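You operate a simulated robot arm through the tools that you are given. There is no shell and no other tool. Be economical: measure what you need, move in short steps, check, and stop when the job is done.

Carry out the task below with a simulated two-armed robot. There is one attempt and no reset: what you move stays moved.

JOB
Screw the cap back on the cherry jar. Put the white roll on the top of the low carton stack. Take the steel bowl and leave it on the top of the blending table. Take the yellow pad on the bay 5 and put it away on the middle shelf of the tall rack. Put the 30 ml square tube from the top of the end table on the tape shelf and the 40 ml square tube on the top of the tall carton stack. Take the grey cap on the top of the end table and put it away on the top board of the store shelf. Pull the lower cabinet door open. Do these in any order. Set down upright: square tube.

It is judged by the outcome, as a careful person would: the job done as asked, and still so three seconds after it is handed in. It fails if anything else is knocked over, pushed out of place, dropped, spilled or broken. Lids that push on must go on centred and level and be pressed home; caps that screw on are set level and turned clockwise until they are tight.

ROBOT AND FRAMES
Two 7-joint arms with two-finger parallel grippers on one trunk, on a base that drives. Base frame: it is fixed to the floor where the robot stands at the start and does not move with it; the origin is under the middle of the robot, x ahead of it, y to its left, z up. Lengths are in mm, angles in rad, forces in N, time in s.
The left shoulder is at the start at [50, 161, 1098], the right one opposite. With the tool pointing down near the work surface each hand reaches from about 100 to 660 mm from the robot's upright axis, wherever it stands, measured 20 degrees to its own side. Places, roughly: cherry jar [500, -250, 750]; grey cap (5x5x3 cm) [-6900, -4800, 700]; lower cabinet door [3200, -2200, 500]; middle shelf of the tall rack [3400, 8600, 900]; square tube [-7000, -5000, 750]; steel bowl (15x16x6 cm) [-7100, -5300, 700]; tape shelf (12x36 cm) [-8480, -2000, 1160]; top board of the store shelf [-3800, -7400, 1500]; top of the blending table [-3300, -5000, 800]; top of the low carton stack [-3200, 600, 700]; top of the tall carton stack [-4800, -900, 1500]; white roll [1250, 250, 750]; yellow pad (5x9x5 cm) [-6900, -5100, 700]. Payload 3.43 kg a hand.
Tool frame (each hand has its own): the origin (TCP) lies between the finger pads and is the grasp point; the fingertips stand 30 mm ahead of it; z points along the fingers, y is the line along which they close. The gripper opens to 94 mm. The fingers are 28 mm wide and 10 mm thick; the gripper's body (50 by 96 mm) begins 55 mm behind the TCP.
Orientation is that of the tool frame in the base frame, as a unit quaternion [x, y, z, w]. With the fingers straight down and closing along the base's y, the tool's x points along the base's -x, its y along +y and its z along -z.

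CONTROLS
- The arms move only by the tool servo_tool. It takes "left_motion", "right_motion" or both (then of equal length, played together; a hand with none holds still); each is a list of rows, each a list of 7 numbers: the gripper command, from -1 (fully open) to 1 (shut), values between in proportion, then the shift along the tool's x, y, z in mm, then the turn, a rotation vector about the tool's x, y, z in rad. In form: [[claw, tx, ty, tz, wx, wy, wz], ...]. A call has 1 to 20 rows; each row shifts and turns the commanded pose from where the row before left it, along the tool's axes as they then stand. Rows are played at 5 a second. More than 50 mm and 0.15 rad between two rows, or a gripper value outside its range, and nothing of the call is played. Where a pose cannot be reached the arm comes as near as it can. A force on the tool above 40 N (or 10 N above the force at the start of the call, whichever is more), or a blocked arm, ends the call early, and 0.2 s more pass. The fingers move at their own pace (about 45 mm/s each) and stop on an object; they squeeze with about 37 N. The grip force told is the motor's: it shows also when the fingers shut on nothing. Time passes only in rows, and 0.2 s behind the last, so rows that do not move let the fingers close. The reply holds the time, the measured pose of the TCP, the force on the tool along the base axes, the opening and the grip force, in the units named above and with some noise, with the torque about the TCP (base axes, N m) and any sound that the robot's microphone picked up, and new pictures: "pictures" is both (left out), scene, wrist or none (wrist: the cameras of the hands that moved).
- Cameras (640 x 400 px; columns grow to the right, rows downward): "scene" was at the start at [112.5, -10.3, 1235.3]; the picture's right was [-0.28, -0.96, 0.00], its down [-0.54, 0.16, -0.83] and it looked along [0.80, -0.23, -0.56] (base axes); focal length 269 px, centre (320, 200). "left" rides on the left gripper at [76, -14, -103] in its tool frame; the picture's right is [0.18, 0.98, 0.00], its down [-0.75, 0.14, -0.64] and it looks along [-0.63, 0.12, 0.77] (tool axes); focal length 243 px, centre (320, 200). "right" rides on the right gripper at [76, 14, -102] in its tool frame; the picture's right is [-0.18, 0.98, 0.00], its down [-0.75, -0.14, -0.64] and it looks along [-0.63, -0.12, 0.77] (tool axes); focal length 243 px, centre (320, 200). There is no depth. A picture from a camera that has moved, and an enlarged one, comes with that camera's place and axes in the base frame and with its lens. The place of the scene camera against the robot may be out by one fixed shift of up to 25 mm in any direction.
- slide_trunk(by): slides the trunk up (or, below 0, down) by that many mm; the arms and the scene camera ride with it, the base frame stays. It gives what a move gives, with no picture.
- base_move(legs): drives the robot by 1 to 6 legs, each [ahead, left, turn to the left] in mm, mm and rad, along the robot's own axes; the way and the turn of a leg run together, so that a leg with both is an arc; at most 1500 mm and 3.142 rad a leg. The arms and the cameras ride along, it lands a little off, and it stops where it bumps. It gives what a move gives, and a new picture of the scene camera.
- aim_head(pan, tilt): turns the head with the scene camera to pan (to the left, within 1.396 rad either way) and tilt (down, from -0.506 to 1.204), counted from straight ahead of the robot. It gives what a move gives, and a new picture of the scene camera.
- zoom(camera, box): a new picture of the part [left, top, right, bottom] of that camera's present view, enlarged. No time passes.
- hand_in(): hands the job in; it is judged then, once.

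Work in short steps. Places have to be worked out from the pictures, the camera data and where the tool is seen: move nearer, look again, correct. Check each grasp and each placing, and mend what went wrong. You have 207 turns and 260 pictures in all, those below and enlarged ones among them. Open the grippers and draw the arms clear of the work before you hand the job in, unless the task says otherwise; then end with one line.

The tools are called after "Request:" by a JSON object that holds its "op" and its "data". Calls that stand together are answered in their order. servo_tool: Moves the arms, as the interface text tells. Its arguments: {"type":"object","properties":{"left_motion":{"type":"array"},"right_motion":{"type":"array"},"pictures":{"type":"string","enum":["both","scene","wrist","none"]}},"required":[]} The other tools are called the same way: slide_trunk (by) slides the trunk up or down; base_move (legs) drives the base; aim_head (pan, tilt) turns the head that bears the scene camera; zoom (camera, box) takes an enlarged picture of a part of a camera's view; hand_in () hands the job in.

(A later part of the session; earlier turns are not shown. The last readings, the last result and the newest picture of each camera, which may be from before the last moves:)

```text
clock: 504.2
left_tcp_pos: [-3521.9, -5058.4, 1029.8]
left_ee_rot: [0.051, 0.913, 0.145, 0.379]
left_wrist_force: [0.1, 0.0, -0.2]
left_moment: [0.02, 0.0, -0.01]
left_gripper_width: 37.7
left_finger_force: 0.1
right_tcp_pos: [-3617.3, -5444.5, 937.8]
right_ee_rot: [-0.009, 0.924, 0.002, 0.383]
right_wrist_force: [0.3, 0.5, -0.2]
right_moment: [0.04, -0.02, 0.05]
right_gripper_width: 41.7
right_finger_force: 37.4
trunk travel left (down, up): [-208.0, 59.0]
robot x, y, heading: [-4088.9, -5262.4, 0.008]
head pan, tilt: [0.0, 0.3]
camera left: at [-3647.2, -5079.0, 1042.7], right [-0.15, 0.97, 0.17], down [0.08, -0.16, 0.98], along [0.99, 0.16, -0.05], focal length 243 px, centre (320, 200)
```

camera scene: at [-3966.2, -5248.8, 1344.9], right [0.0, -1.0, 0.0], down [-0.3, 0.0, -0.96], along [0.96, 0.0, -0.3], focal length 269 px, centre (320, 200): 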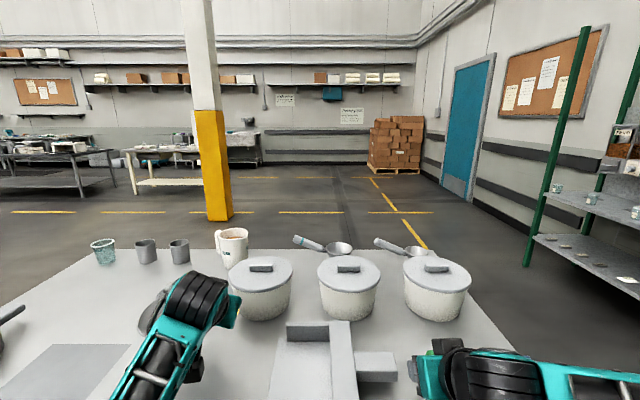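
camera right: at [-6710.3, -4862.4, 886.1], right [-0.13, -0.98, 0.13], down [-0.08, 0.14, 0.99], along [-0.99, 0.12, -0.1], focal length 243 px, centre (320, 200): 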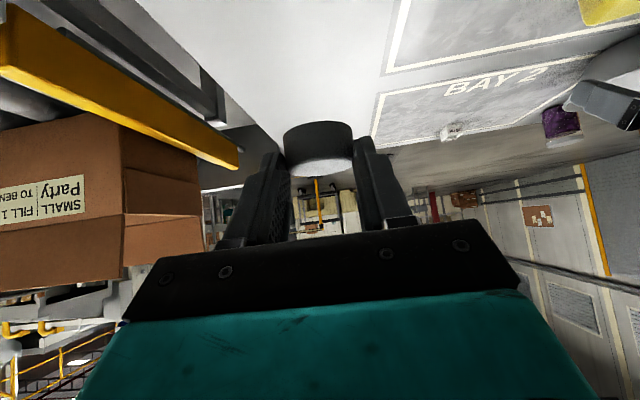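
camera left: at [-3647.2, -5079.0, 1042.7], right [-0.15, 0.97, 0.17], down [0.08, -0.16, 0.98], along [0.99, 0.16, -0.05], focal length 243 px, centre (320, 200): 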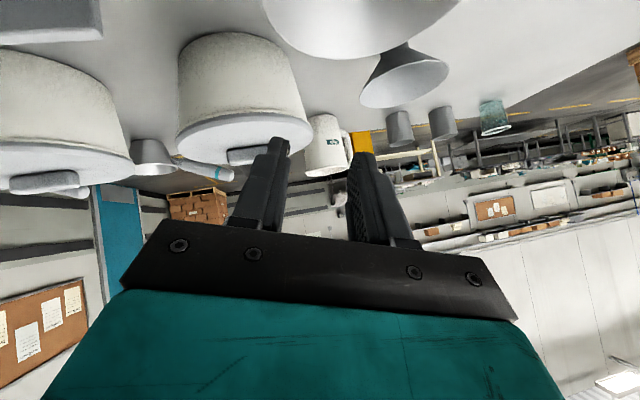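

The bowl is down on the table. I back away, turn south and look for the store shelf.

Request:
{"op": "base_move", "data": {"legs": [[-500, 0, 0], [0, 0, -1.58]]}}

Request:
{"op": "aim_head", "data": {"pan": 0, "tilt": 0.05}}

```text
clock: 511.1
left_tcp_pos: [-4399.9, -5835.7, 1028.4]
left_ee_rot: [0.686, 0.605, -0.167, 0.369]
left_wrist_force: [-0.2, -0.4, 0.0]
left_moment: [-0.04, 0.01, 0.01]
left_gripper_width: 37.8
left_finger_force: 0.1
right_tcp_pos: [-4785.0, -5733.3, 938.7]
right_ee_rot: [0.652, 0.654, -0.271, 0.27]
right_wrist_force: [-0.1, 0.5, -0.4]
right_moment: [0.01, 0.0, 0.0]
right_gripper_width: 41.5
right_finger_force: 37.1
trunk travel left (down, up): [-208.0, 59.0]
robot x, y, heading: [-4597.0, -5269.3, -1.582]
head pan, tilt: [0.0, 0.3]
camera scene: at [-4612.1, -5385.1, 1345.0], right [-1.0, 0.01, 0.0], down [0.0, 0.3, -0.96], along [-0.01, -0.96, -0.3], focal length 269 px, centre (320, 200)
```

scene: 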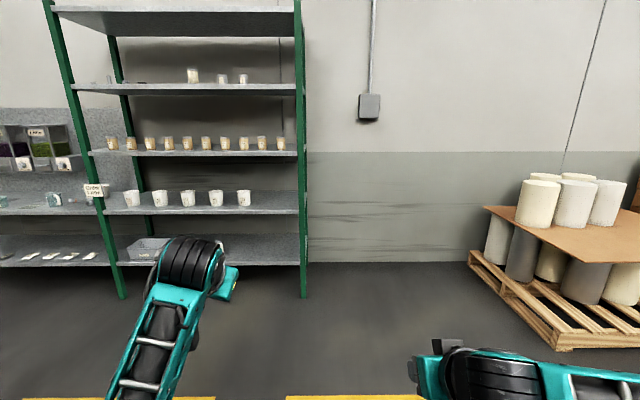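

```text
clock: 511.8
left_tcp_pos: [-4399.9, -5835.8, 1028.9]
left_ee_rot: [0.685, 0.605, -0.167, 0.369]
left_wrist_force: [0.4, 1.0, 0.7]
left_moment: [-0.01, 0.03, 0.01]
left_gripper_width: 37.6
left_finger_force: 0.1
right_tcp_pos: [-4784.9, -5734.8, 938.3]
right_ee_rot: [0.652, 0.654, -0.271, 0.27]
right_wrist_force: [0.0, -0.2, 0.4]
right_moment: [-0.03, -0.02, 0.0]
right_gripper_width: 41.8
right_finger_force: 36.7
trunk travel left (down, up): [-208.0, 59.0]
robot x, y, heading: [-4597.8, -5267.1, -1.583]
head pan, tilt: [0.0, 0.051]
camera scene: at [-4612.0, -5382.9, 1368.1], right [-1.0, 0.01, 0.0], down [0.0, 0.05, -1.0], along [-0.01, -1.0, -0.05], focal length 269 px, centre (320, 200)
```

scene: 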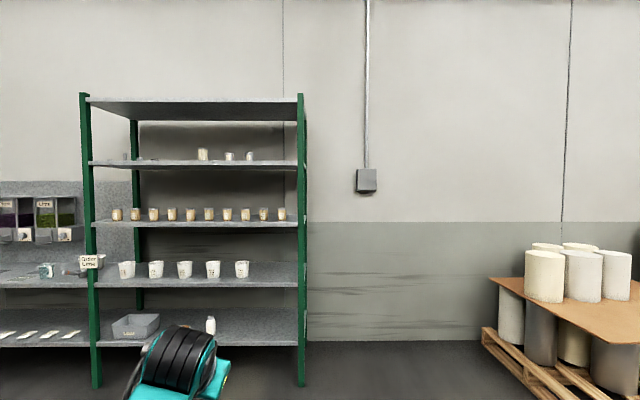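

The reachable upper board is at z≈1508 (the one at about 1970 is out of reach and disagrees with the given height of 1500). Its right part near x≈−4290 is free. First I unroll the left hand and tuck it back and outward.

Request:
{"op": "servo_tool", "data": {"left_motion": [[-0.5, 0, 0, 0, 0.073, 0, -0.073], [-0.5, 0, 0, 0, 0.073, 0, -0.073], [-0.5, 0, 0, 0, 0.073, 0, -0.073], [-0.5, 19.4, 31, -19.4, 0, 0, 0], [-0.5, 19.4, 31, -19.4, 0, 0, 0], [-0.5, 19.4, 31, -19.4, 0, 0, 0], [-0.5, 19.4, 31, -19.4, 0, 0, 0], [-0.5, 19.4, 31, -19.4, 0, 0, 0], [-0.5, 19.4, 31, -19.4, 0, 0, 0], [-0.5, 19.4, 31, -19.4, 0, 0, 0]], "right_motion": [[1, -21, 0, -28, 0, 0, 0], [1, -26, 0, -28, 0, 0, 0], [1, -26, 0, -28, 0, 0, 0], [1, -26, 0, -28, 0, 0, 0], [1, -26, 0, -28, 0, 0, 0], [1, -26, 0, -28, 0, 0, 0], [1, -26, 0, -28, 0, 0, 0], [1, -26, 0, -28, 0, 0, 0], [1, -26, 0, -28, 0, 0, 0], [1, -26, 0, -28, 0, 0, 0]], "pictures": "none"}}

Request:
{"op": "slide_trunk", "data": {"by": 57}}

Request:
{"op": "servo_tool", "data": {"right_motion": [[1, -26, 0, -28, 0, 0, 0], [1, -26, 0, -28, 0, 0, 0], [1, -26, 0, -28, 0, 0, 0], [1, -26, 0, -28, 0, 0, 0], [1, -26, 0, -28, 0, 0, 0], [1, -26, 0, -28, 0, 0, 0]], "pictures": "none"}}

Request:
{"op": "base_move", "data": {"legs": [[800, 500, 0.012]]}}

```text
clock: 514.0
left_tcp_pos: [-4183.7, -5639.7, 1029.2]
left_ee_rot: [0.652, 0.653, -0.272, 0.272]
left_wrist_force: [-0.1, -0.5, -0.2]
left_moment: [0.0, 0.0, 0.03]
left_gripper_width: 70.5
left_finger_force: 0.0
right_tcp_pos: [-4782.5, -5714.9, 1317.0]
right_ee_rot: [0.652, 0.655, -0.271, 0.27]
right_wrist_force: [-0.5, -0.4, -0.1]
right_moment: [0.04, -0.03, -0.01]
right_gripper_width: 41.3
right_finger_force: 36.5
trunk travel left (down, up): [-208.0, 59.0]
robot x, y, heading: [-4597.2, -5264.8, -1.584]
head pan, tilt: [0.0, 0.051]
```

```text
clock: 515.0
left_tcp_pos: [-4184.3, -5640.7, 1085.1]
left_ee_rot: [0.651, 0.655, -0.27, 0.273]
left_wrist_force: [0.5, 1.0, -0.8]
left_moment: [0.0, 0.0, 0.02]
left_gripper_width: 70.5
left_finger_force: 0.1
right_tcp_pos: [-4784.1, -5716.5, 1373.3]
right_ee_rot: [0.653, 0.654, -0.272, 0.27]
right_wrist_force: [0.0, -0.4, -0.1]
right_moment: [0.03, 0.04, -0.02]
right_gripper_width: 41.2
right_finger_force: 37.4
trunk travel left (down, up): [-265.0, 2.0]
robot x, y, heading: [-4601.5, -5269.9, -1.58]
head pan, tilt: [0.0, 0.051]
```

```text
clock: 516.4
left_tcp_pos: [-4184.2, -5640.2, 1084.5]
left_ee_rot: [0.651, 0.654, -0.272, 0.273]
left_wrist_force: [0.5, -0.1, -0.3]
left_moment: [-0.02, 0.02, -0.04]
left_gripper_width: 70.4
left_finger_force: 0.2
right_tcp_pos: [-4783.4, -5705.6, 1604.0]
right_ee_rot: [0.652, 0.655, -0.273, 0.269]
right_wrist_force: [-0.3, -0.1, 0.2]
right_moment: [-0.01, -0.02, 0.02]
right_gripper_width: 41.2
right_finger_force: 37.0
trunk travel left (down, up): [-265.0, 2.0]
robot x, y, heading: [-4594.4, -5266.0, -1.582]
head pan, tilt: [0.0, 0.051]
```

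```text
clock: 521.4
left_tcp_pos: [-3686.3, -6457.6, 1086.6]
left_ee_rot: [0.653, 0.652, -0.273, 0.272]
left_wrist_force: [0.0, 0.5, 1.2]
left_moment: [-0.01, 0.03, 0.0]
left_gripper_width: 70.5
left_finger_force: 0.1
right_tcp_pos: [-4285.6, -6520.7, 1603.9]
right_ee_rot: [0.654, 0.653, -0.272, 0.269]
right_wrist_force: [-0.1, -0.1, 0.1]
right_moment: [0.02, 0.01, 0.01]
right_gripper_width: 41.6
right_finger_force: 37.4
trunk travel left (down, up): [-265.0, 2.0]
robot x, y, heading: [-4099.4, -6079.5, -1.583]
head pan, tilt: [0.0, 0.051]
camera scene: at [-4112.1, -6196.9, 1425.1], right [-1.0, 0.02, 0.0], down [0.0, 0.05, -1.0], along [-0.02, -1.0, -0.05], focal length 269 px, centre (320, 200)
```

scene: 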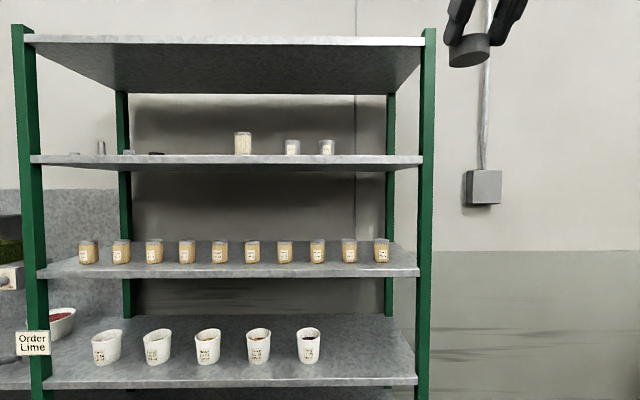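

The fourth board's free stretch is between the last jar (x≈−4190) and the post (x≈−4496). I approach so the cap is just in front of it, then look with the wrist camera.

Request:
{"op": "base_move", "data": {"legs": [[540, -55, 0.012]]}}

Request:
{"op": "zoom", "data": {"camera": "right", "box": [0, 0, 640, 400]}}

```text
clock: 524.5
left_tcp_pos: [-3741.4, -6994.1, 1085.5]
left_ee_rot: [0.65, 0.656, -0.27, 0.273]
left_wrist_force: [0.2, 0.5, -0.2]
left_moment: [0.01, 0.02, 0.02]
left_gripper_width: 70.3
left_finger_force: 0.2
right_tcp_pos: [-4340.1, -7063.2, 1603.7]
right_ee_rot: [0.65, 0.656, -0.271, 0.272]
right_wrist_force: [-0.2, 0.0, -0.3]
right_moment: [-0.03, -0.01, -0.03]
right_gripper_width: 41.5
right_finger_force: 37.4
trunk travel left (down, up): [-265.0, 2.0]
robot x, y, heading: [-4158.8, -6622.1, -1.571]
head pan, tilt: [0.0, 0.051]
camera scene: at [-4170.6, -6738.3, 1425.1], right [-1.0, 0.0, 0.0], down [0.0, 0.05, -1.0], along [0.0, -1.0, -0.05], focal length 269 px, centre (320, 200)
```

scene: 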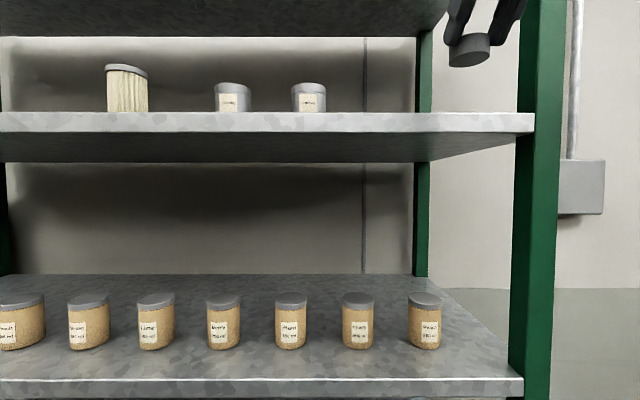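

```text
1.00 times, centred on (320, 200) of right (not enlarged: the box is as wide or as high as the picture)
camera zoom: at [-4327.3, -6938.5, 1622.1], right [0.98, -0.12, 0.13], down [-0.14, -0.08, 0.99], along [-0.11, -0.99, -0.1], focal length 243 px, centre (320, 200)
```

zoom: 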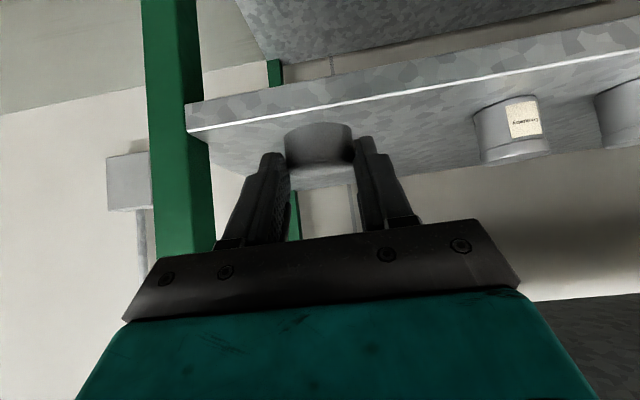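

Board front edge y≈−7123, top z≈1528. I drive 72 mm, then extend and lower to just above.

Request:
{"op": "base_move", "data": {"legs": [[72, 0, 0]]}}

Request:
{"op": "servo_tool", "data": {"right_motion": [[1, -13.8, 0, 13.8, 0, 0, 0], [1, -13.8, 0, 13.8, 0, 0, 0], [1, 7, 0, 7, 0, 0, 0], [1, 7, 0, 7, 0, 0, 0], [1, 0, 0, 0, 0, 0, 0]], "pictures": "wrist"}}

```text
clock: 525.5
left_tcp_pos: [-3742.4, -7064.5, 1086.6]
left_ee_rot: [0.649, 0.656, -0.27, 0.274]
left_wrist_force: [-0.5, -0.6, 0.1]
left_moment: [-0.04, -0.01, 0.01]
left_gripper_width: 70.4
left_finger_force: 0.0
right_tcp_pos: [-4341.6, -7134.6, 1603.4]
right_ee_rot: [0.65, 0.657, -0.27, 0.271]
right_wrist_force: [0.9, -0.1, -1.0]
right_moment: [0.0, 0.0, 0.01]
right_gripper_width: 41.4
right_finger_force: 36.6
trunk travel left (down, up): [-265.0, 2.0]
robot x, y, heading: [-4156.6, -6692.6, -1.574]
head pan, tilt: [0.0, 0.051]
camera scene: at [-4170.8, -6809.2, 1425.0], right [-1.0, 0.0, 0.0], down [0.0, 0.05, -1.0], along [0.0, -1.0, -0.05], focal length 269 px, centre (320, 200)
```

scene: 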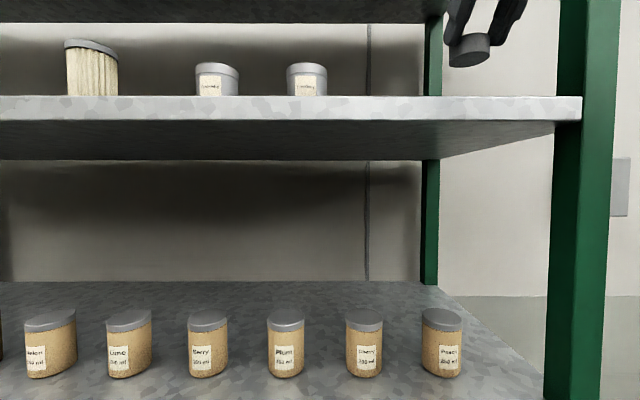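

```text
clock: 526.7
left_tcp_pos: [-3741.2, -7063.5, 1087.0]
left_ee_rot: [0.649, 0.656, -0.271, 0.273]
left_wrist_force: [0.3, 0.3, 0.1]
left_moment: [0.0, 0.0, 0.0]
left_gripper_width: 70.4
left_finger_force: 0.1
right_tcp_pos: [-4339.7, -7172.3, 1584.1]
right_ee_rot: [0.65, 0.657, -0.27, 0.271]
right_wrist_force: [0.5, 0.4, -0.5]
right_moment: [-0.02, 0.02, 0.01]
right_gripper_width: 41.4
right_finger_force: 36.9
trunk travel left (down, up): [-265.0, 2.0]
robot x, y, heading: [-4156.9, -6691.4, -1.573]
head pan, tilt: [0.0, 0.051]
camera right: at [-4326.2, -7046.7, 1602.2], right [0.98, -0.12, 0.13], down [-0.14, -0.08, 0.99], along [-0.11, -0.99, -0.1], focal length 243 px, centre (320, 200)
```

right: 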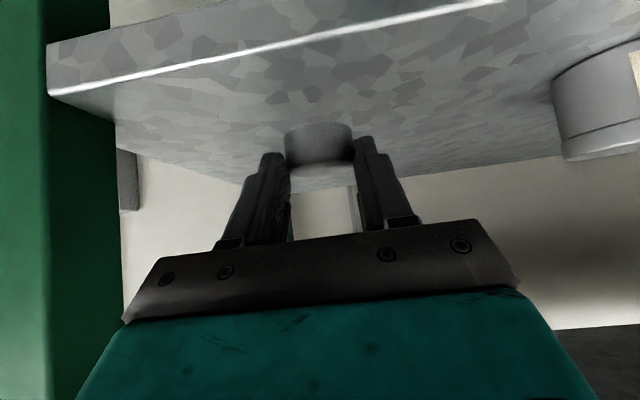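

Over the board. I lower to contact.

Request:
{"op": "servo_tool", "data": {"right_motion": [[1, 4.2, 0, 4.2, 0, 0, 0], [1, 2.1, 0, 2.1, 0, 0, 0], [1, 2.1, 0, 2.1, 0, 0, 0], [1, 0, 0, 0, 0, 0, 0]], "pictures": "none"}}

Request:
{"op": "servo_tool", "data": {"right_motion": [[1, 1.4, 0, 1.4, 0, 0, 0], [1, 1.4, 0, 1.4, 0, 0, 0], [1, 0, 0, 0, 0, 0, 0]], "pictures": "none"}}

```text
clock: 527.7
left_tcp_pos: [-3742.5, -7064.3, 1085.2]
left_ee_rot: [0.649, 0.656, -0.271, 0.274]
left_wrist_force: [0.0, -0.2, -0.5]
left_moment: [-0.03, 0.02, 0.0]
left_gripper_width: 70.5
left_finger_force: 0.0
right_tcp_pos: [-4340.9, -7173.3, 1571.9]
right_ee_rot: [0.65, 0.656, -0.27, 0.271]
right_wrist_force: [-0.9, -0.8, -0.5]
right_moment: [0.01, 0.03, 0.01]
right_gripper_width: 41.4
right_finger_force: 37.2
trunk travel left (down, up): [-265.0, 2.0]
robot x, y, heading: [-4159.1, -6693.9, -1.575]
head pan, tilt: [0.0, 0.051]
```

```text
clock: 528.5
left_tcp_pos: [-3741.1, -7064.6, 1086.1]
left_ee_rot: [0.65, 0.656, -0.271, 0.273]
left_wrist_force: [-1.3, -0.1, -0.4]
left_moment: [0.01, -0.01, -0.01]
left_gripper_width: 70.5
left_finger_force: 0.1
right_tcp_pos: [-4341.5, -7174.5, 1568.8]
right_ee_rot: [0.65, 0.656, -0.271, 0.271]
right_wrist_force: [-0.4, 0.1, -0.2]
right_moment: [0.04, 0.0, 0.01]
right_gripper_width: 41.3
right_finger_force: 37.1
trunk travel left (down, up): [-265.0, 2.0]
robot x, y, heading: [-4160.3, -6688.1, -1.572]
head pan, tilt: [0.0, 0.051]
```

No contact yet, so I go on in small steps.

Request:
{"op": "servo_tool", "data": {"right_motion": [[1, 1.8, 0, 1.8, 0, 0, 0], [1, 1.8, 0, 1.8, 0, 0, 0], [1, 0, 0, 0, 0, 0, 0]], "pictures": "none"}}

Request:
{"op": "servo_tool", "data": {"right_motion": [[1, 1.8, 0, 1.8, 0, 0, 0], [1, 0, 0, 0, 0, 0, 0]], "pictures": "wrist"}}

```text
clock: 529.3
left_tcp_pos: [-3741.8, -7063.6, 1086.3]
left_ee_rot: [0.65, 0.655, -0.271, 0.273]
left_wrist_force: [0.2, -0.2, 0.3]
left_moment: [-0.03, 0.01, -0.03]
left_gripper_width: 70.5
left_finger_force: 0.0
right_tcp_pos: [-4341.2, -7172.8, 1562.6]
right_ee_rot: [0.65, 0.656, -0.27, 0.271]
right_wrist_force: [0.4, -0.1, -0.3]
right_moment: [0.05, -0.01, 0.0]
right_gripper_width: 41.4
right_finger_force: 36.8
trunk travel left (down, up): [-265.0, 2.0]
robot x, y, heading: [-4155.5, -6693.0, -1.571]
head pan, tilt: [0.0, 0.051]
```

```text
clock: 529.9
left_tcp_pos: [-3743.4, -7061.9, 1085.1]
left_ee_rot: [0.649, 0.656, -0.27, 0.274]
left_wrist_force: [-0.5, -0.5, 0.1]
left_moment: [-0.04, 0.01, -0.03]
left_gripper_width: 70.5
left_finger_force: 0.0
right_tcp_pos: [-4340.9, -7174.2, 1560.0]
right_ee_rot: [0.65, 0.656, -0.27, 0.27]
right_wrist_force: [-0.4, 1.1, 0.1]
right_moment: [-0.01, 0.0, 0.01]
right_gripper_width: 41.5
right_finger_force: 36.7
trunk travel left (down, up): [-265.0, 2.0]
robot x, y, heading: [-4159.0, -6693.9, -1.574]
head pan, tilt: [0.0, 0.051]
camera right: at [-4327.4, -7048.1, 1578.9], right [0.98, -0.12, 0.13], down [-0.14, -0.08, 0.99], along [-0.11, -0.99, -0.1], focal length 243 px, centre (320, 200)
```

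right: 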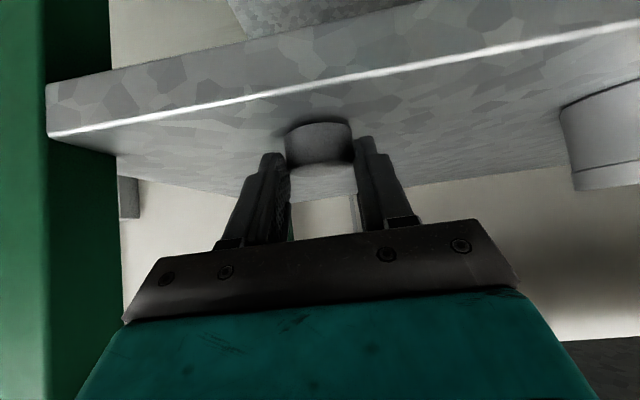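

Comparing the two wrist views, the edge is actually at y≈−7178 and z≈1500. I drive 62 mm further in so the cap is well on the board, then lower.

Request:
{"op": "base_move", "data": {"legs": [[62, 0, 0]]}}

Request:
{"op": "servo_tool", "data": {"right_motion": [[1, 5.6, 0, 5.6, 0, 0, 0], [1, 2.1, 0, 2.1, 0, 0, 0], [1, 1.4, 0, 1.4, 0, 0, 0], [1, 0, 0, 0, 0, 0, 0]], "pictures": "wrist"}}

```text
clock: 530.9
left_tcp_pos: [-3742.2, -7125.3, 1085.4]
left_ee_rot: [0.65, 0.656, -0.27, 0.273]
left_wrist_force: [-0.8, 0.2, 0.0]
left_moment: [-0.03, 0.0, 0.01]
left_gripper_width: 70.6
left_finger_force: 0.0
right_tcp_pos: [-4340.9, -7236.0, 1560.9]
right_ee_rot: [0.65, 0.657, -0.27, 0.271]
right_wrist_force: [0.5, -0.9, -0.3]
right_moment: [0.01, 0.0, 0.02]
right_gripper_width: 41.2
right_finger_force: 37.1
trunk travel left (down, up): [-265.0, 2.0]
robot x, y, heading: [-4159.7, -6755.6, -1.572]
head pan, tilt: [0.0, 0.051]
camera scene: at [-4171.0, -6870.5, 1425.0], right [-1.0, 0.0, 0.0], down [0.0, 0.05, -1.0], along [0.0, -1.0, -0.05], focal length 269 px, centre (320, 200)
```

scene: 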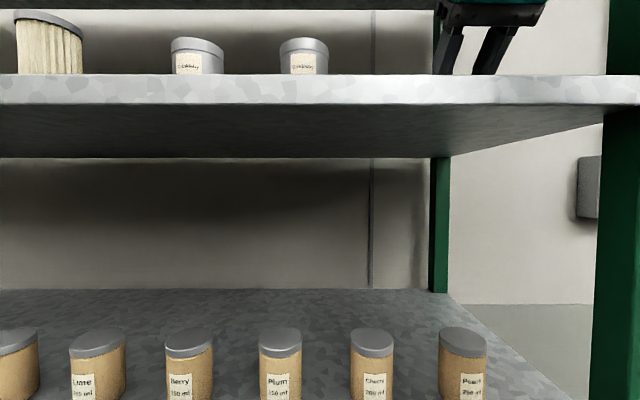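

```text
clock: 531.9
left_tcp_pos: [-3741.4, -7123.9, 1086.2]
left_ee_rot: [0.649, 0.656, -0.272, 0.274]
left_wrist_force: [0.2, 1.3, -0.5]
left_moment: [0.0, -0.01, 0.03]
left_gripper_width: 70.6
left_finger_force: 0.0
right_tcp_pos: [-4340.6, -7233.5, 1550.6]
right_ee_rot: [0.649, 0.654, -0.274, 0.275]
right_wrist_force: [-2.9, -4.6, 32.4]
right_moment: [-0.73, -0.21, -0.09]
right_gripper_width: 41.8
right_finger_force: 36.7
trunk travel left (down, up): [-265.0, 2.0]
robot x, y, heading: [-4158.4, -6754.9, -1.574]
head pan, tilt: [0.0, 0.051]
camera right: at [-4327.4, -7106.9, 1568.1], right [0.98, -0.12, 0.13], down [-0.14, -0.07, 0.99], along [-0.11, -0.99, -0.09], focal length 243 px, centre (320, 200)
```

right: 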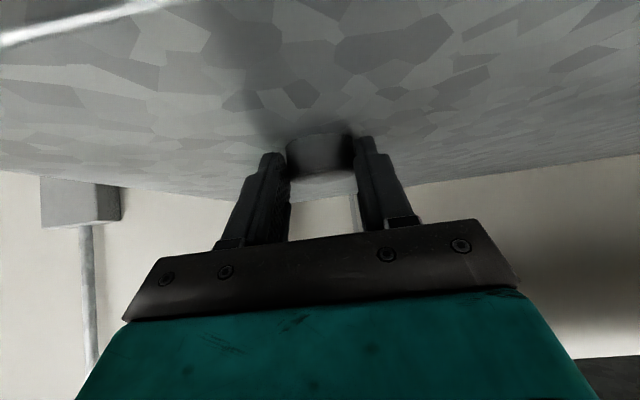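

Contact. I ease up 2.5 mm, open and withdraw along the tool axis.

Request:
{"op": "servo_tool", "data": {"right_motion": [[1, -1.8, 0, -1.8, 0, 0, 0], [1, 0, 0, 0, 0, 0, 0], [0, 0, 0, 0, 0, 0, 0], [-0.4, 0, 0, 0, 0, 0, 0], [-0.4, 0, 0, 0, 0, 0, 0], [-0.4, 0, 0, -15, 0, 0, 0], [-0.4, 0, 0, -25, 0, 0, 0], [-0.4, 0, 0, -25, 0, 0, 0]], "pictures": "wrist"}}

```text
clock: 533.7
left_tcp_pos: [-3742.2, -7124.8, 1085.9]
left_ee_rot: [0.649, 0.656, -0.271, 0.274]
left_wrist_force: [0.3, -0.4, -0.4]
left_moment: [-0.03, 0.01, -0.02]
left_gripper_width: 70.7
left_finger_force: 0.1
right_tcp_pos: [-4340.5, -7189.3, 1595.6]
right_ee_rot: [0.65, 0.657, -0.27, 0.269]
right_wrist_force: [0.2, 0.7, 0.0]
right_moment: [0.02, -0.02, 0.02]
right_gripper_width: 65.5
right_finger_force: 0.1
trunk travel left (down, up): [-265.0, 2.0]
robot x, y, heading: [-4156.1, -6754.0, -1.572]
head pan, tilt: [0.0, 0.051]
camera right: at [-4327.0, -7064.0, 1615.3], right [0.98, -0.12, 0.13], down [-0.14, -0.08, 0.99], along [-0.11, -0.99, -0.1], focal length 243 px, centre (320, 200)
```

right: 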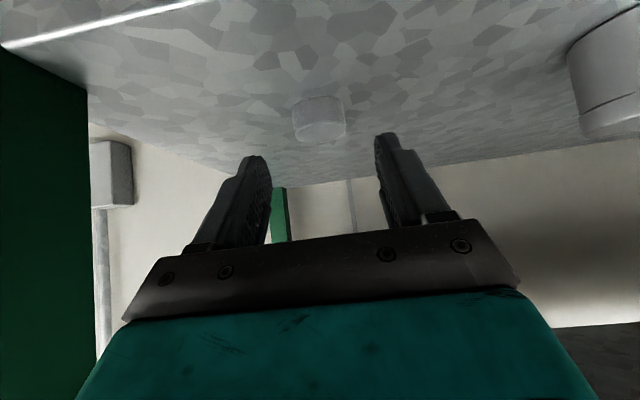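

The grey cap is on the board. Now back to the end table for the yellow pad, lowering the hands on the way.

Request:
{"op": "base_move", "data": {"legs": [[-500, 0, 0], [0, 0, -1.57]]}}

Request:
{"op": "slide_trunk", "data": {"by": -130}}

Request:
{"op": "servo_tool", "data": {"right_motion": [[-0.4, 25, 0, 31, 0, 0, 0], [-0.4, 25, 0, 31, 0, 0, 0], [-0.4, 25, 0, 31, 0, 0, 0], [-0.4, 25, 0, 31, 0, 0, 0], [-0.4, 25, 0, 31, 0, 0, 0], [-0.4, 25, 0, 31, 0, 0, 0], [-0.4, 25, 0, 31, 0, 0, 0], [-0.4, 25, 0, 31, 0, 0, 0], [-0.4, 25, 0, 31, 0, 0, 0], [-0.4, 25, 0, 31, 0, 0, 0], [-0.4, 25, 0, 31, 0, 0, 0], [-0.4, 25, 0, 31, 0, 0, 0], [-0.4, 25, 0, 31, 0, 0, 0], [-1, 25, 0, 31, 0, 0, 0]], "pictures": "none"}}

Request:
{"op": "aim_head", "data": {"pan": 0, "tilt": 0.6}}

Request:
{"op": "base_move", "data": {"legs": [[0, -1024, 0], [1050, 0, 0], [1050, 0, 0]]}}

```text
clock: 540.6
left_tcp_pos: [-4532.2, -6653.3, 1086.3]
left_ee_rot: [0.923, 0.003, -0.385, 0.001]
left_wrist_force: [0.3, 0.2, -0.7]
left_moment: [0.01, -0.02, 0.02]
left_gripper_width: 70.5
left_finger_force: 0.1
right_tcp_pos: [-4591.8, -6052.7, 1597.1]
right_ee_rot: [0.924, 0.001, -0.382, -0.001]
right_wrist_force: [0.2, -0.7, 0.4]
right_moment: [0.02, 0.01, -0.02]
right_gripper_width: 65.8
right_finger_force: 0.0
trunk travel left (down, up): [-265.0, 2.0]
robot x, y, heading: [-4151.5, -6241.5, 3.131]
head pan, tilt: [0.0, 0.051]
camera scene: at [-4300.1, -6224.2, 1425.1], right [0.01, 1.0, 0.0], down [0.05, 0.0, -1.0], along [-1.0, 0.01, -0.05], focal length 269 px, centre (320, 200)
```

scene: 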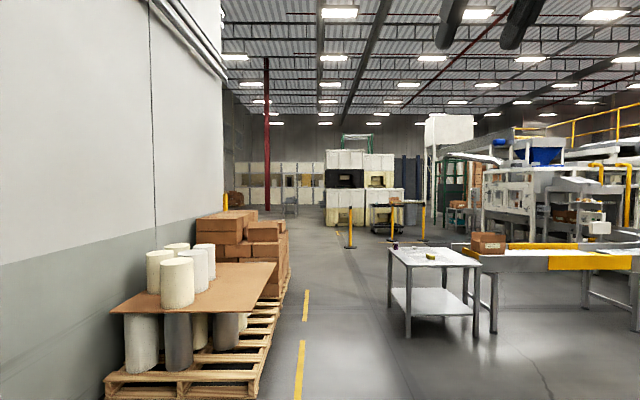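

```text
clock: 542.1
left_tcp_pos: [-4531.1, -6653.8, 955.2]
left_ee_rot: [0.923, 0.002, -0.384, 0.0]
left_wrist_force: [0.3, -0.3, 0.2]
left_moment: [0.01, -0.02, 0.02]
left_gripper_width: 70.5
left_finger_force: 0.2
right_tcp_pos: [-4591.6, -6053.7, 1465.9]
right_ee_rot: [0.924, 0.002, -0.382, -0.001]
right_wrist_force: [-0.5, 0.4, -0.2]
right_moment: [0.02, -0.02, -0.01]
right_gripper_width: 65.8
right_finger_force: 0.0
trunk travel left (down, up): [-135.0, 132.0]
robot x, y, heading: [-4155.2, -6241.2, 3.129]
head pan, tilt: [0.0, 0.051]
```

```text
clock: 545.1
left_tcp_pos: [-4531.2, -6653.0, 956.5]
left_ee_rot: [0.923, 0.002, -0.385, 0.001]
left_wrist_force: [-0.4, 0.1, 0.3]
left_moment: [0.0, -0.08, 0.02]
left_gripper_width: 70.6
left_finger_force: 0.1
right_tcp_pos: [-4651.4, -6053.7, 912.4]
right_ee_rot: [0.924, 0.001, -0.382, -0.001]
right_wrist_force: [-0.1, -0.7, -1.0]
right_moment: [0.0, -0.01, 0.01]
right_gripper_width: 94.2
right_finger_force: 0.0
trunk travel left (down, up): [-135.0, 132.0]
robot x, y, heading: [-4156.5, -6240.2, 3.132]
head pan, tilt: [0.0, 0.051]
```

```text
clock: 546.1
left_tcp_pos: [-4531.6, -6652.0, 956.3]
left_ee_rot: [0.922, 0.001, -0.386, 0.001]
left_wrist_force: [0.3, -0.3, -0.1]
left_moment: [0.0, 0.02, 0.03]
left_gripper_width: 70.6
left_finger_force: 0.0
right_tcp_pos: [-4650.9, -6051.8, 913.4]
right_ee_rot: [0.924, 0.0, -0.383, -0.003]
right_wrist_force: [0.9, -0.4, -0.1]
right_moment: [0.03, 0.01, 0.02]
right_gripper_width: 93.8
right_finger_force: 0.0
trunk travel left (down, up): [-135.0, 132.0]
robot x, y, heading: [-4155.0, -6242.4, 3.131]
head pan, tilt: [0.0, 0.6]
camera scene: at [-4297.4, -6224.3, 1244.6], right [0.01, 1.0, 0.0], down [0.56, -0.01, -0.83], along [-0.83, 0.01, -0.56], focal length 269 px, centre (320, 200)
```

scene: 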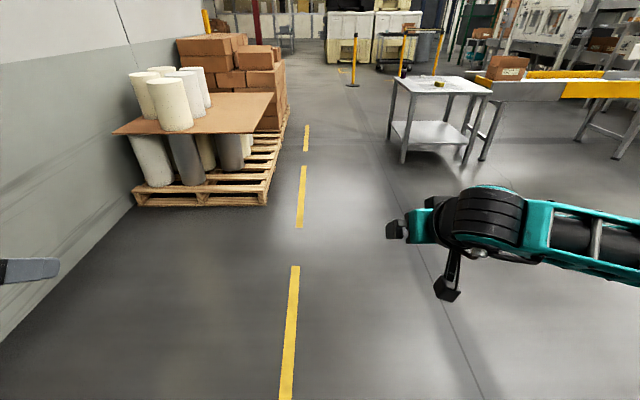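

```text
clock: 565.4
left_tcp_pos: [-6617.3, -5552.3, 956.3]
left_ee_rot: [0.923, -0.016, -0.384, -0.007]
left_wrist_force: [-1.1, 0.4, 0.7]
left_moment: [0.01, 0.04, 0.03]
left_gripper_width: 70.4
left_finger_force: 0.0
right_tcp_pos: [-6714.8, -4946.4, 913.1]
right_ee_rot: [0.924, -0.017, -0.382, -0.009]
right_wrist_force: [0.2, -0.2, 0.1]
right_moment: [0.01, -0.02, 0.03]
right_gripper_width: 94.0
right_finger_force: 0.0
trunk travel left (down, up): [-135.0, 132.0]
robot x, y, heading: [-6229.2, -5157.0, 3.093]
head pan, tilt: [0.0, 0.6]
camera scene: at [-6368.3, -5133.6, 1244.5], right [0.05, 1.0, 0.0], down [0.56, -0.03, -0.82], along [-0.82, 0.04, -0.57], focal length 269 px, centre (320, 200)
```

scene: 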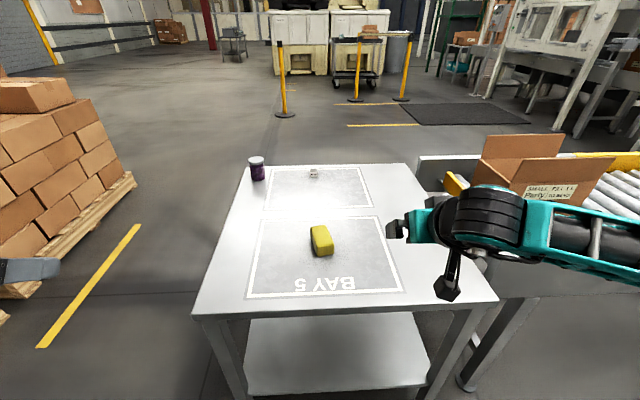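

Pad centre ≈ (−6893, −5118). I shift the base left, then bring the right hand to the pre-grasp.

Request:
{"op": "base_move", "data": {"legs": [[0, 110, 0.04]]}}

Request:
{"op": "servo_tool", "data": {"right_motion": [[-1, 2.3, 14, 38, 0, 0, 0], [-1, 2.3, 14, 38, 0, 0, 0], [-1, 2.4, 14, 37, 0, 0, 0], [-1, 0, 0, 0, 0, 0, 0]], "pictures": "wrist"}}

```text
clock: 567.1
left_tcp_pos: [-6605.3, -5677.8, 954.8]
left_ee_rot: [0.923, 0.002, -0.385, 0.001]
left_wrist_force: [0.3, -1.0, -0.3]
left_moment: [-0.02, -0.01, -0.01]
left_gripper_width: 70.6
left_finger_force: 0.1
right_tcp_pos: [-6725.2, -5075.2, 913.2]
right_ee_rot: [0.924, 0.002, -0.383, -0.001]
right_wrist_force: [0.5, -1.4, -0.3]
right_moment: [0.01, -0.02, 0.0]
right_gripper_width: 93.9
right_finger_force: 0.1
trunk travel left (down, up): [-135.0, 132.0]
robot x, y, heading: [-6230.6, -5265.1, 3.13]
head pan, tilt: [0.0, 0.6]
camera scene: at [-6371.7, -5248.1, 1244.5], right [0.01, 1.0, 0.0], down [0.56, -0.01, -0.83], along [-0.83, 0.01, -0.56], focal length 269 px, centre (320, 200)
```

scene: 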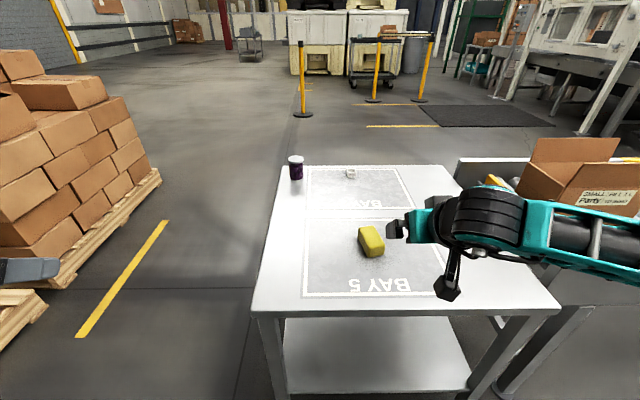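

```text
clock: 568.1
left_tcp_pos: [-6604.7, -5677.1, 955.8]
left_ee_rot: [0.923, 0.002, -0.385, 0.0]
left_wrist_force: [1.3, -0.1, -0.2]
left_moment: [0.01, -0.03, 0.01]
left_gripper_width: 70.5
left_finger_force: 0.0
right_tcp_pos: [-6802.3, -5118.5, 827.2]
right_ee_rot: [0.924, 0.0, -0.383, -0.001]
right_wrist_force: [0.2, -0.1, -0.3]
right_moment: [0.01, 0.02, 0.04]
right_gripper_width: 94.1
right_finger_force: 0.0
trunk travel left (down, up): [-135.0, 132.0]
robot x, y, heading: [-6231.4, -5260.7, 3.128]
head pan, tilt: [0.0, 0.6]
camera right: at [-6674.7, -5133.4, 845.9], right [-0.13, -0.98, 0.13], down [-0.08, 0.14, 0.99], along [-0.99, 0.12, -0.1], focal length 243 px, centre (320, 200)
```

right: 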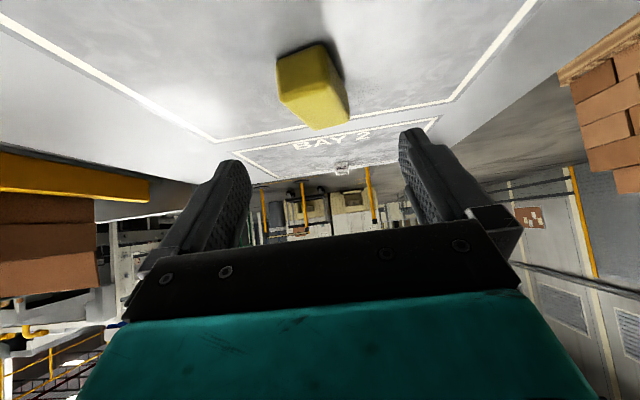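

Pad centre ≈ (−6914, −5117). I advance and close.

Request:
{"op": "servo_tool", "data": {"right_motion": [[-1, 5, -2, 30, 0, 0, 0], [-1, 0, 0, 40, 0, 0, 0], [-1, 0, 0, 34, 0, 0, 0], [-1, 0, 0, 20, 0, 0, 0], [-1, 0, 0, 0, 0, 0, 0], [0.2, 0, 0, 0, 0, 0, 0], [1, 0, 0, 0, 0, 0, 0], [1, 0, 0, 0, 0, 0, 0], [1, 0, 0, 0, 0, 0, 0], [1, -10, 0, -10, 0, 0, 0], [1, -24, 0, -24, 0, 0, 0], [1, -24, 0, -24, 0, 0, 0]], "pictures": "wrist"}}

```text
clock: 570.7
left_tcp_pos: [-6605.0, -5677.2, 955.9]
left_ee_rot: [0.923, 0.001, -0.385, 0.0]
left_wrist_force: [-0.8, -0.3, -0.5]
left_moment: [-0.02, 0.03, 0.02]
left_gripper_width: 70.7
left_finger_force: 0.1
right_tcp_pos: [-6882.8, -5116.0, 817.6]
right_ee_rot: [0.924, 0.001, -0.383, -0.001]
right_wrist_force: [-0.6, -0.7, -0.1]
right_moment: [-0.01, -0.04, -0.03]
right_gripper_width: 53.5
right_finger_force: 37.2
trunk travel left (down, up): [-135.0, 132.0]
robot x, y, heading: [-6232.5, -5264.3, 3.128]
head pan, tilt: [0.0, 0.6]
camera right: at [-6756.8, -5131.1, 836.5], right [-0.13, -0.98, 0.13], down [-0.08, 0.14, 0.99], along [-0.99, 0.12, -0.1], focal length 243 px, centre (320, 200)
```

right: 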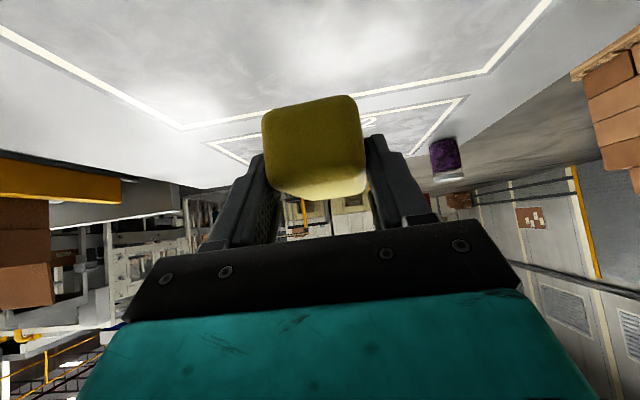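

Pad secured. Now I head back east toward the start area, to open the lower cabinet door on the way to the tall rack.

Request:
{"op": "base_move", "data": {"legs": [[-500, 0, 0], [0, -1050, 0], [0, 0, -2.738], [1500, 0, 0], [1500, 0, 0], [1500, 0, 0]]}}

Request:
{"op": "aim_head", "data": {"pan": 0, "tilt": 0.15}}

```text
clock: 610.1
left_tcp_pos: [-1426.3, -1892.1, 955.6]
left_ee_rot: [-0.194, 0.902, 0.081, 0.376]
left_wrist_force: [0.2, -0.3, 0.4]
left_moment: [0.03, 0.01, 0.01]
left_gripper_width: 70.7
left_finger_force: 0.0
right_tcp_pos: [-943.5, -2290.9, 818.4]
right_ee_rot: [-0.194, 0.903, 0.079, 0.374]
right_wrist_force: [0.5, 0.8, -0.9]
right_moment: [0.02, 0.01, -0.01]
right_gripper_width: 53.3
right_finger_force: 37.2
trunk travel left (down, up): [-135.0, 132.0]
robot x, y, heading: [-1603.0, -2420.4, 0.408]
head pan, tilt: [0.0, 0.6]
camera scene: at [-1495.2, -2356.6, 1244.5], right [0.4, -0.92, 0.0], down [-0.52, -0.22, -0.82], along [0.76, 0.33, -0.57], focal length 269 px, centre (320, 200)
```

scene: 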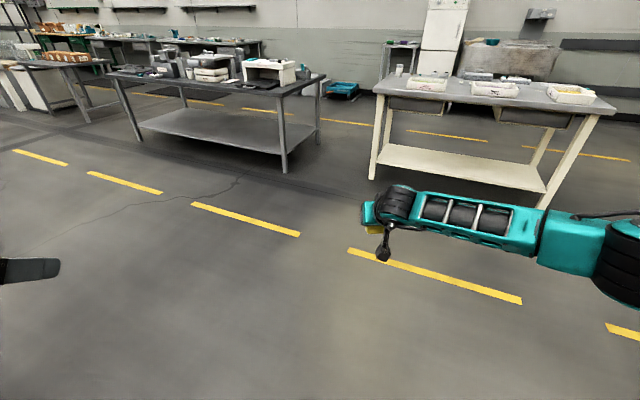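

```text
clock: 611.0
left_tcp_pos: [-1427.4, -1892.1, 956.5]
left_ee_rot: [-0.193, 0.902, 0.081, 0.377]
left_wrist_force: [1.0, -0.4, -1.0]
left_moment: [0.0, -0.01, -0.01]
left_gripper_width: 70.4
left_finger_force: 0.1
right_tcp_pos: [-943.5, -2291.3, 817.8]
right_ee_rot: [-0.194, 0.903, 0.079, 0.375]
right_wrist_force: [-0.7, -0.6, -0.5]
right_moment: [-0.05, 0.01, -0.04]
right_gripper_width: 53.3
right_finger_force: 36.6
trunk travel left (down, up): [-135.0, 132.0]
robot x, y, heading: [-1600.7, -2422.4, 0.41]
head pan, tilt: [0.0, 0.15]
camera scene: at [-1491.3, -2354.9, 1285.9], right [0.4, -0.92, 0.0], down [-0.14, -0.06, -0.99], along [0.91, 0.39, -0.15], focal length 269 px, centre (320, 200)
```

scene: 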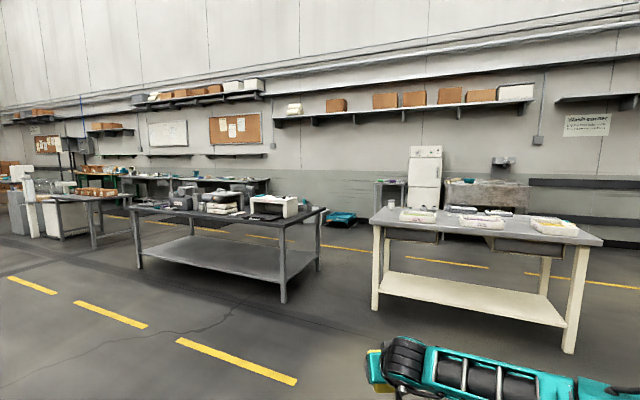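

The cabinet is the white two-door unit across the aisle, but the gap between the tables is narrow. I take the known route around the north end of the work table, and deliver the pad to the tall rack first.

Request:
{"op": "base_move", "data": {"legs": [[0, 0, 1.163], [0, -360, 0], [1400, 0, 0], [1400, 0, 0], [1100, 0, 0], [0, 0, -1.57]]}}

Request:
{"op": "base_move", "data": {"legs": [[1100, 0, 0], [1100, 0, 0], [1100, 0, 0], [0, 0, 1.57]]}}

```text
clock: 639.8
left_tcp_pos: [-815.2, 1872.0, 955.2]
left_ee_rot: [0.001, 0.923, 0.0, 0.385]
left_wrist_force: [-0.7, 0.6, 0.2]
left_moment: [-0.03, -0.02, -0.02]
left_gripper_width: 70.4
left_finger_force: 0.0
right_tcp_pos: [-539.7, 1309.7, 818.1]
right_ee_rot: [0.001, 0.924, -0.001, 0.383]
right_wrist_force: [-0.5, -0.8, -0.4]
right_moment: [0.0, 0.05, -0.01]
right_gripper_width: 53.0
right_finger_force: 36.7
trunk travel left (down, up): [-135.0, 132.0]
robot x, y, heading: [-1194.2, 1461.8, -0.021]
head pan, tilt: [0.0, 0.15]
camera scene: at [-1071.1, 1472.9, 1286.0], right [-0.02, -1.0, 0.0], down [-0.15, 0.0, -0.99], along [0.99, -0.02, -0.15], focal length 269 px, centre (320, 200)
```

scene: 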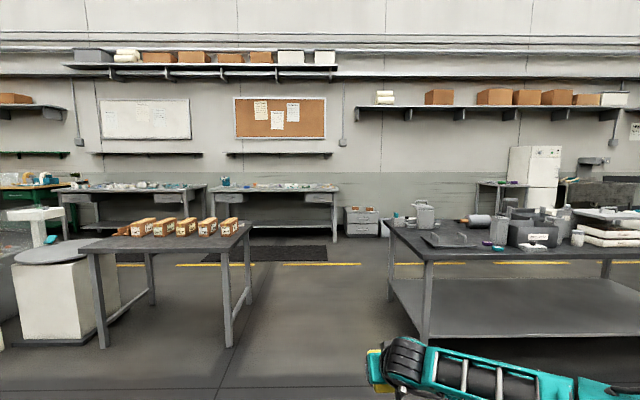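

```text
clock: 659.8
left_tcp_pos: [1682.8, 1808.6, 954.9]
left_ee_rot: [0.667, -0.638, -0.278, -0.266]
left_wrist_force: [0.9, 0.4, -0.1]
left_moment: [0.01, 0.0, -0.02]
left_gripper_width: 70.5
left_finger_force: 0.1
right_tcp_pos: [2230.7, 2107.4, 818.7]
right_ee_rot: [0.667, -0.639, -0.276, -0.266]
right_wrist_force: [-0.3, -0.2, -1.6]
right_moment: [-0.01, 0.0, -0.01]
right_gripper_width: 53.1
right_finger_force: 37.5
trunk travel left (down, up): [-135.0, 132.0]
robot x, y, heading: [2109.1, 1450.3, 1.6]
head pan, tilt: [0.0, 0.15]
camera scene: at [2092.8, 1597.1, 1286.0], right [1.0, 0.03, 0.0], down [0.0, -0.15, -0.99], along [-0.03, 0.99, -0.15], focal length 269 px, centre (320, 200)
```

scene: 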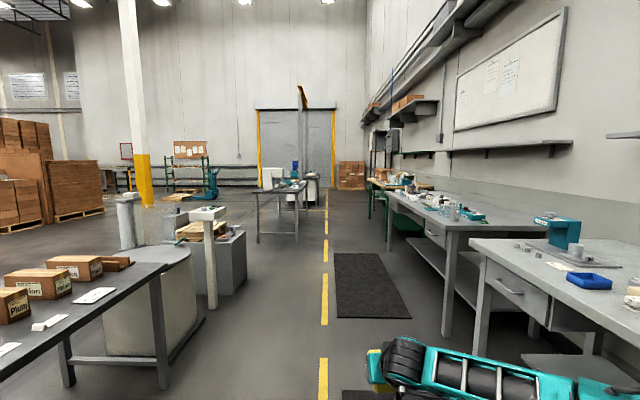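

The aisle north is clear and the black rack is at the far right. I shift right 240 mm and drive 6 m.

Request:
{"op": "base_move", "data": {"legs": [[0, -240, -0.03], [1450, 0, 0], [1450, 0, 0], [1450, 0, 0], [1450, 0, 0]]}}

```text
clock: 689.8
left_tcp_pos: [2155.9, 7655.3, 955.0]
left_ee_rot: [-0.638, 0.667, 0.266, 0.278]
left_wrist_force: [0.3, -0.5, 0.7]
left_moment: [0.0, 0.0, 0.02]
left_gripper_width: 70.5
left_finger_force: 0.1
right_tcp_pos: [2727.0, 7905.7, 817.3]
right_ee_rot: [-0.638, 0.668, 0.263, 0.278]
right_wrist_force: [0.5, 0.2, -1.5]
right_moment: [0.0, -0.02, 0.01]
right_gripper_width: 53.1
right_finger_force: 37.1
trunk travel left (down, up): [-135.0, 132.0]
robot x, y, heading: [2549.7, 7260.1, 1.512]
head pan, tilt: [0.0, 0.15]
camera scene: at [2545.3, 7407.6, 1286.0], right [1.0, -0.06, 0.0], down [-0.01, -0.15, -0.99], along [0.06, 0.99, -0.15], focal length 269 px, centre (320, 200)
```

scene: 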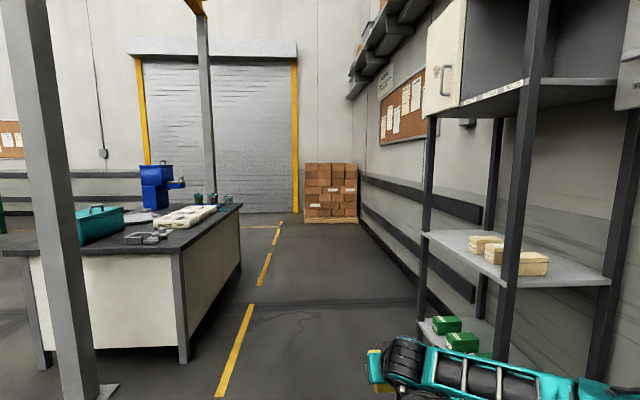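

The rack is on the right; its shelf with beige boxes should be the middle one. I retract and raise the pad, drive level with the rack, and turn to face it.

Request:
{"op": "servo_tool", "data": {"right_motion": [[1, 28, 0, -28, 0, 0, 0], [1, 28, 0, -28, 0, 0, 0], [1, 28, 0, -28, 0, 0, 0], [1, 28, 0, -28, 0, 0, 0], [1, -24, 0, -24, 0, 0, 0], [1, -24, 0, -24, 0, 0, 0], [1, -24, 0, -24, 0, 0, 0], [1, -24, 0, -24, 0, 0, 0], [1, -24, 0, -24, 0, 0, 0]], "pictures": "none"}}

Request:
{"op": "base_move", "data": {"legs": [[1230, 100, 0.05], [0, 0, -1.56]]}}

Request:
{"op": "aim_head", "data": {"pan": 0, "tilt": 0.35}}

```text
clock: 691.8
left_tcp_pos: [2155.1, 7654.4, 955.4]
left_ee_rot: [-0.638, 0.667, 0.266, 0.278]
left_wrist_force: [0.0, -0.3, -0.3]
left_moment: [-0.03, 0.01, -0.04]
left_gripper_width: 70.5
left_finger_force: 0.0
right_tcp_pos: [2721.1, 7747.3, 988.4]
right_ee_rot: [-0.639, 0.667, 0.263, 0.278]
right_wrist_force: [-0.2, -1.0, -1.0]
right_moment: [-0.04, 0.0, -0.06]
right_gripper_width: 53.2
right_finger_force: 37.0
trunk travel left (down, up): [-135.0, 132.0]
robot x, y, heading: [2550.5, 7259.1, 1.511]
head pan, tilt: [0.0, 0.15]
```

```text
clock: 701.9
left_tcp_pos: [2870.3, 8909.7, 955.9]
left_ee_rot: [0.002, 0.923, -0.001, 0.385]
left_wrist_force: [0.2, 0.1, -0.3]
left_moment: [0.03, 0.01, 0.0]
left_gripper_width: 70.5
left_finger_force: 0.1
right_tcp_pos: [2986.3, 8349.7, 988.0]
right_ee_rot: [0.002, 0.924, -0.003, 0.383]
right_wrist_force: [-0.1, -0.5, -0.9]
right_moment: [-0.02, 0.01, 0.02]
right_gripper_width: 53.1
right_finger_force: 36.6
trunk travel left (down, up): [-135.0, 132.0]
robot x, y, heading: [2492.3, 8501.2, -0.017]
head pan, tilt: [0.0, 0.15]
camera scene: at [2612.5, 8512.1, 1286.0], right [-0.02, -1.0, 0.0], down [-0.15, 0.0, -0.99], along [0.99, -0.02, -0.15], focal length 269 px, centre (320, 200)
```

scene: 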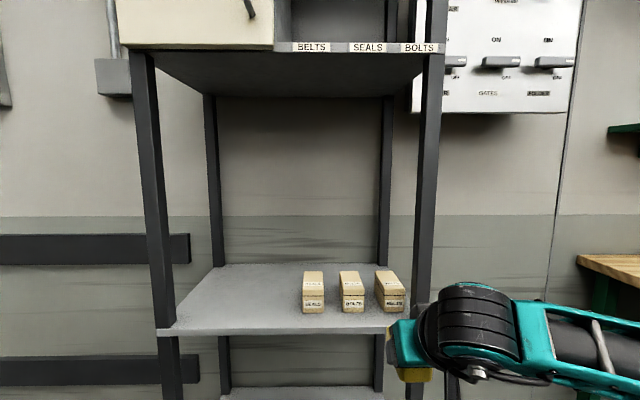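

```text
clock: 702.6
left_tcp_pos: [2870.3, 8910.4, 955.8]
left_ee_rot: [0.002, 0.923, -0.001, 0.386]
left_wrist_force: [-0.2, 0.0, -0.5]
left_moment: [-0.02, -0.01, -0.01]
left_gripper_width: 70.4
left_finger_force: 0.1
right_tcp_pos: [2987.1, 8349.4, 988.3]
right_ee_rot: [0.002, 0.924, -0.003, 0.383]
right_wrist_force: [-0.2, 0.6, -0.3]
right_moment: [-0.03, 0.02, -0.01]
right_gripper_width: 53.3
right_finger_force: 37.2
trunk travel left (down, up): [-135.0, 132.0]
robot x, y, heading: [2490.5, 8500.0, -0.018]
head pan, tilt: [0.0, 0.351]
camera scene: at [2612.9, 8512.1, 1267.3], right [-0.02, -1.0, 0.0], down [-0.34, 0.01, -0.94], along [0.94, -0.02, -0.34], focal length 269 px, centre (320, 200)
```

scene: 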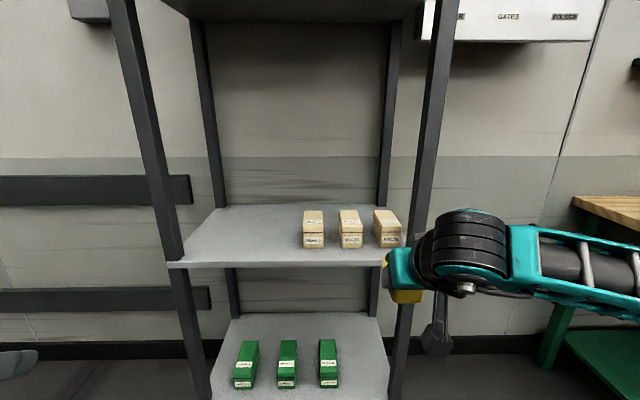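

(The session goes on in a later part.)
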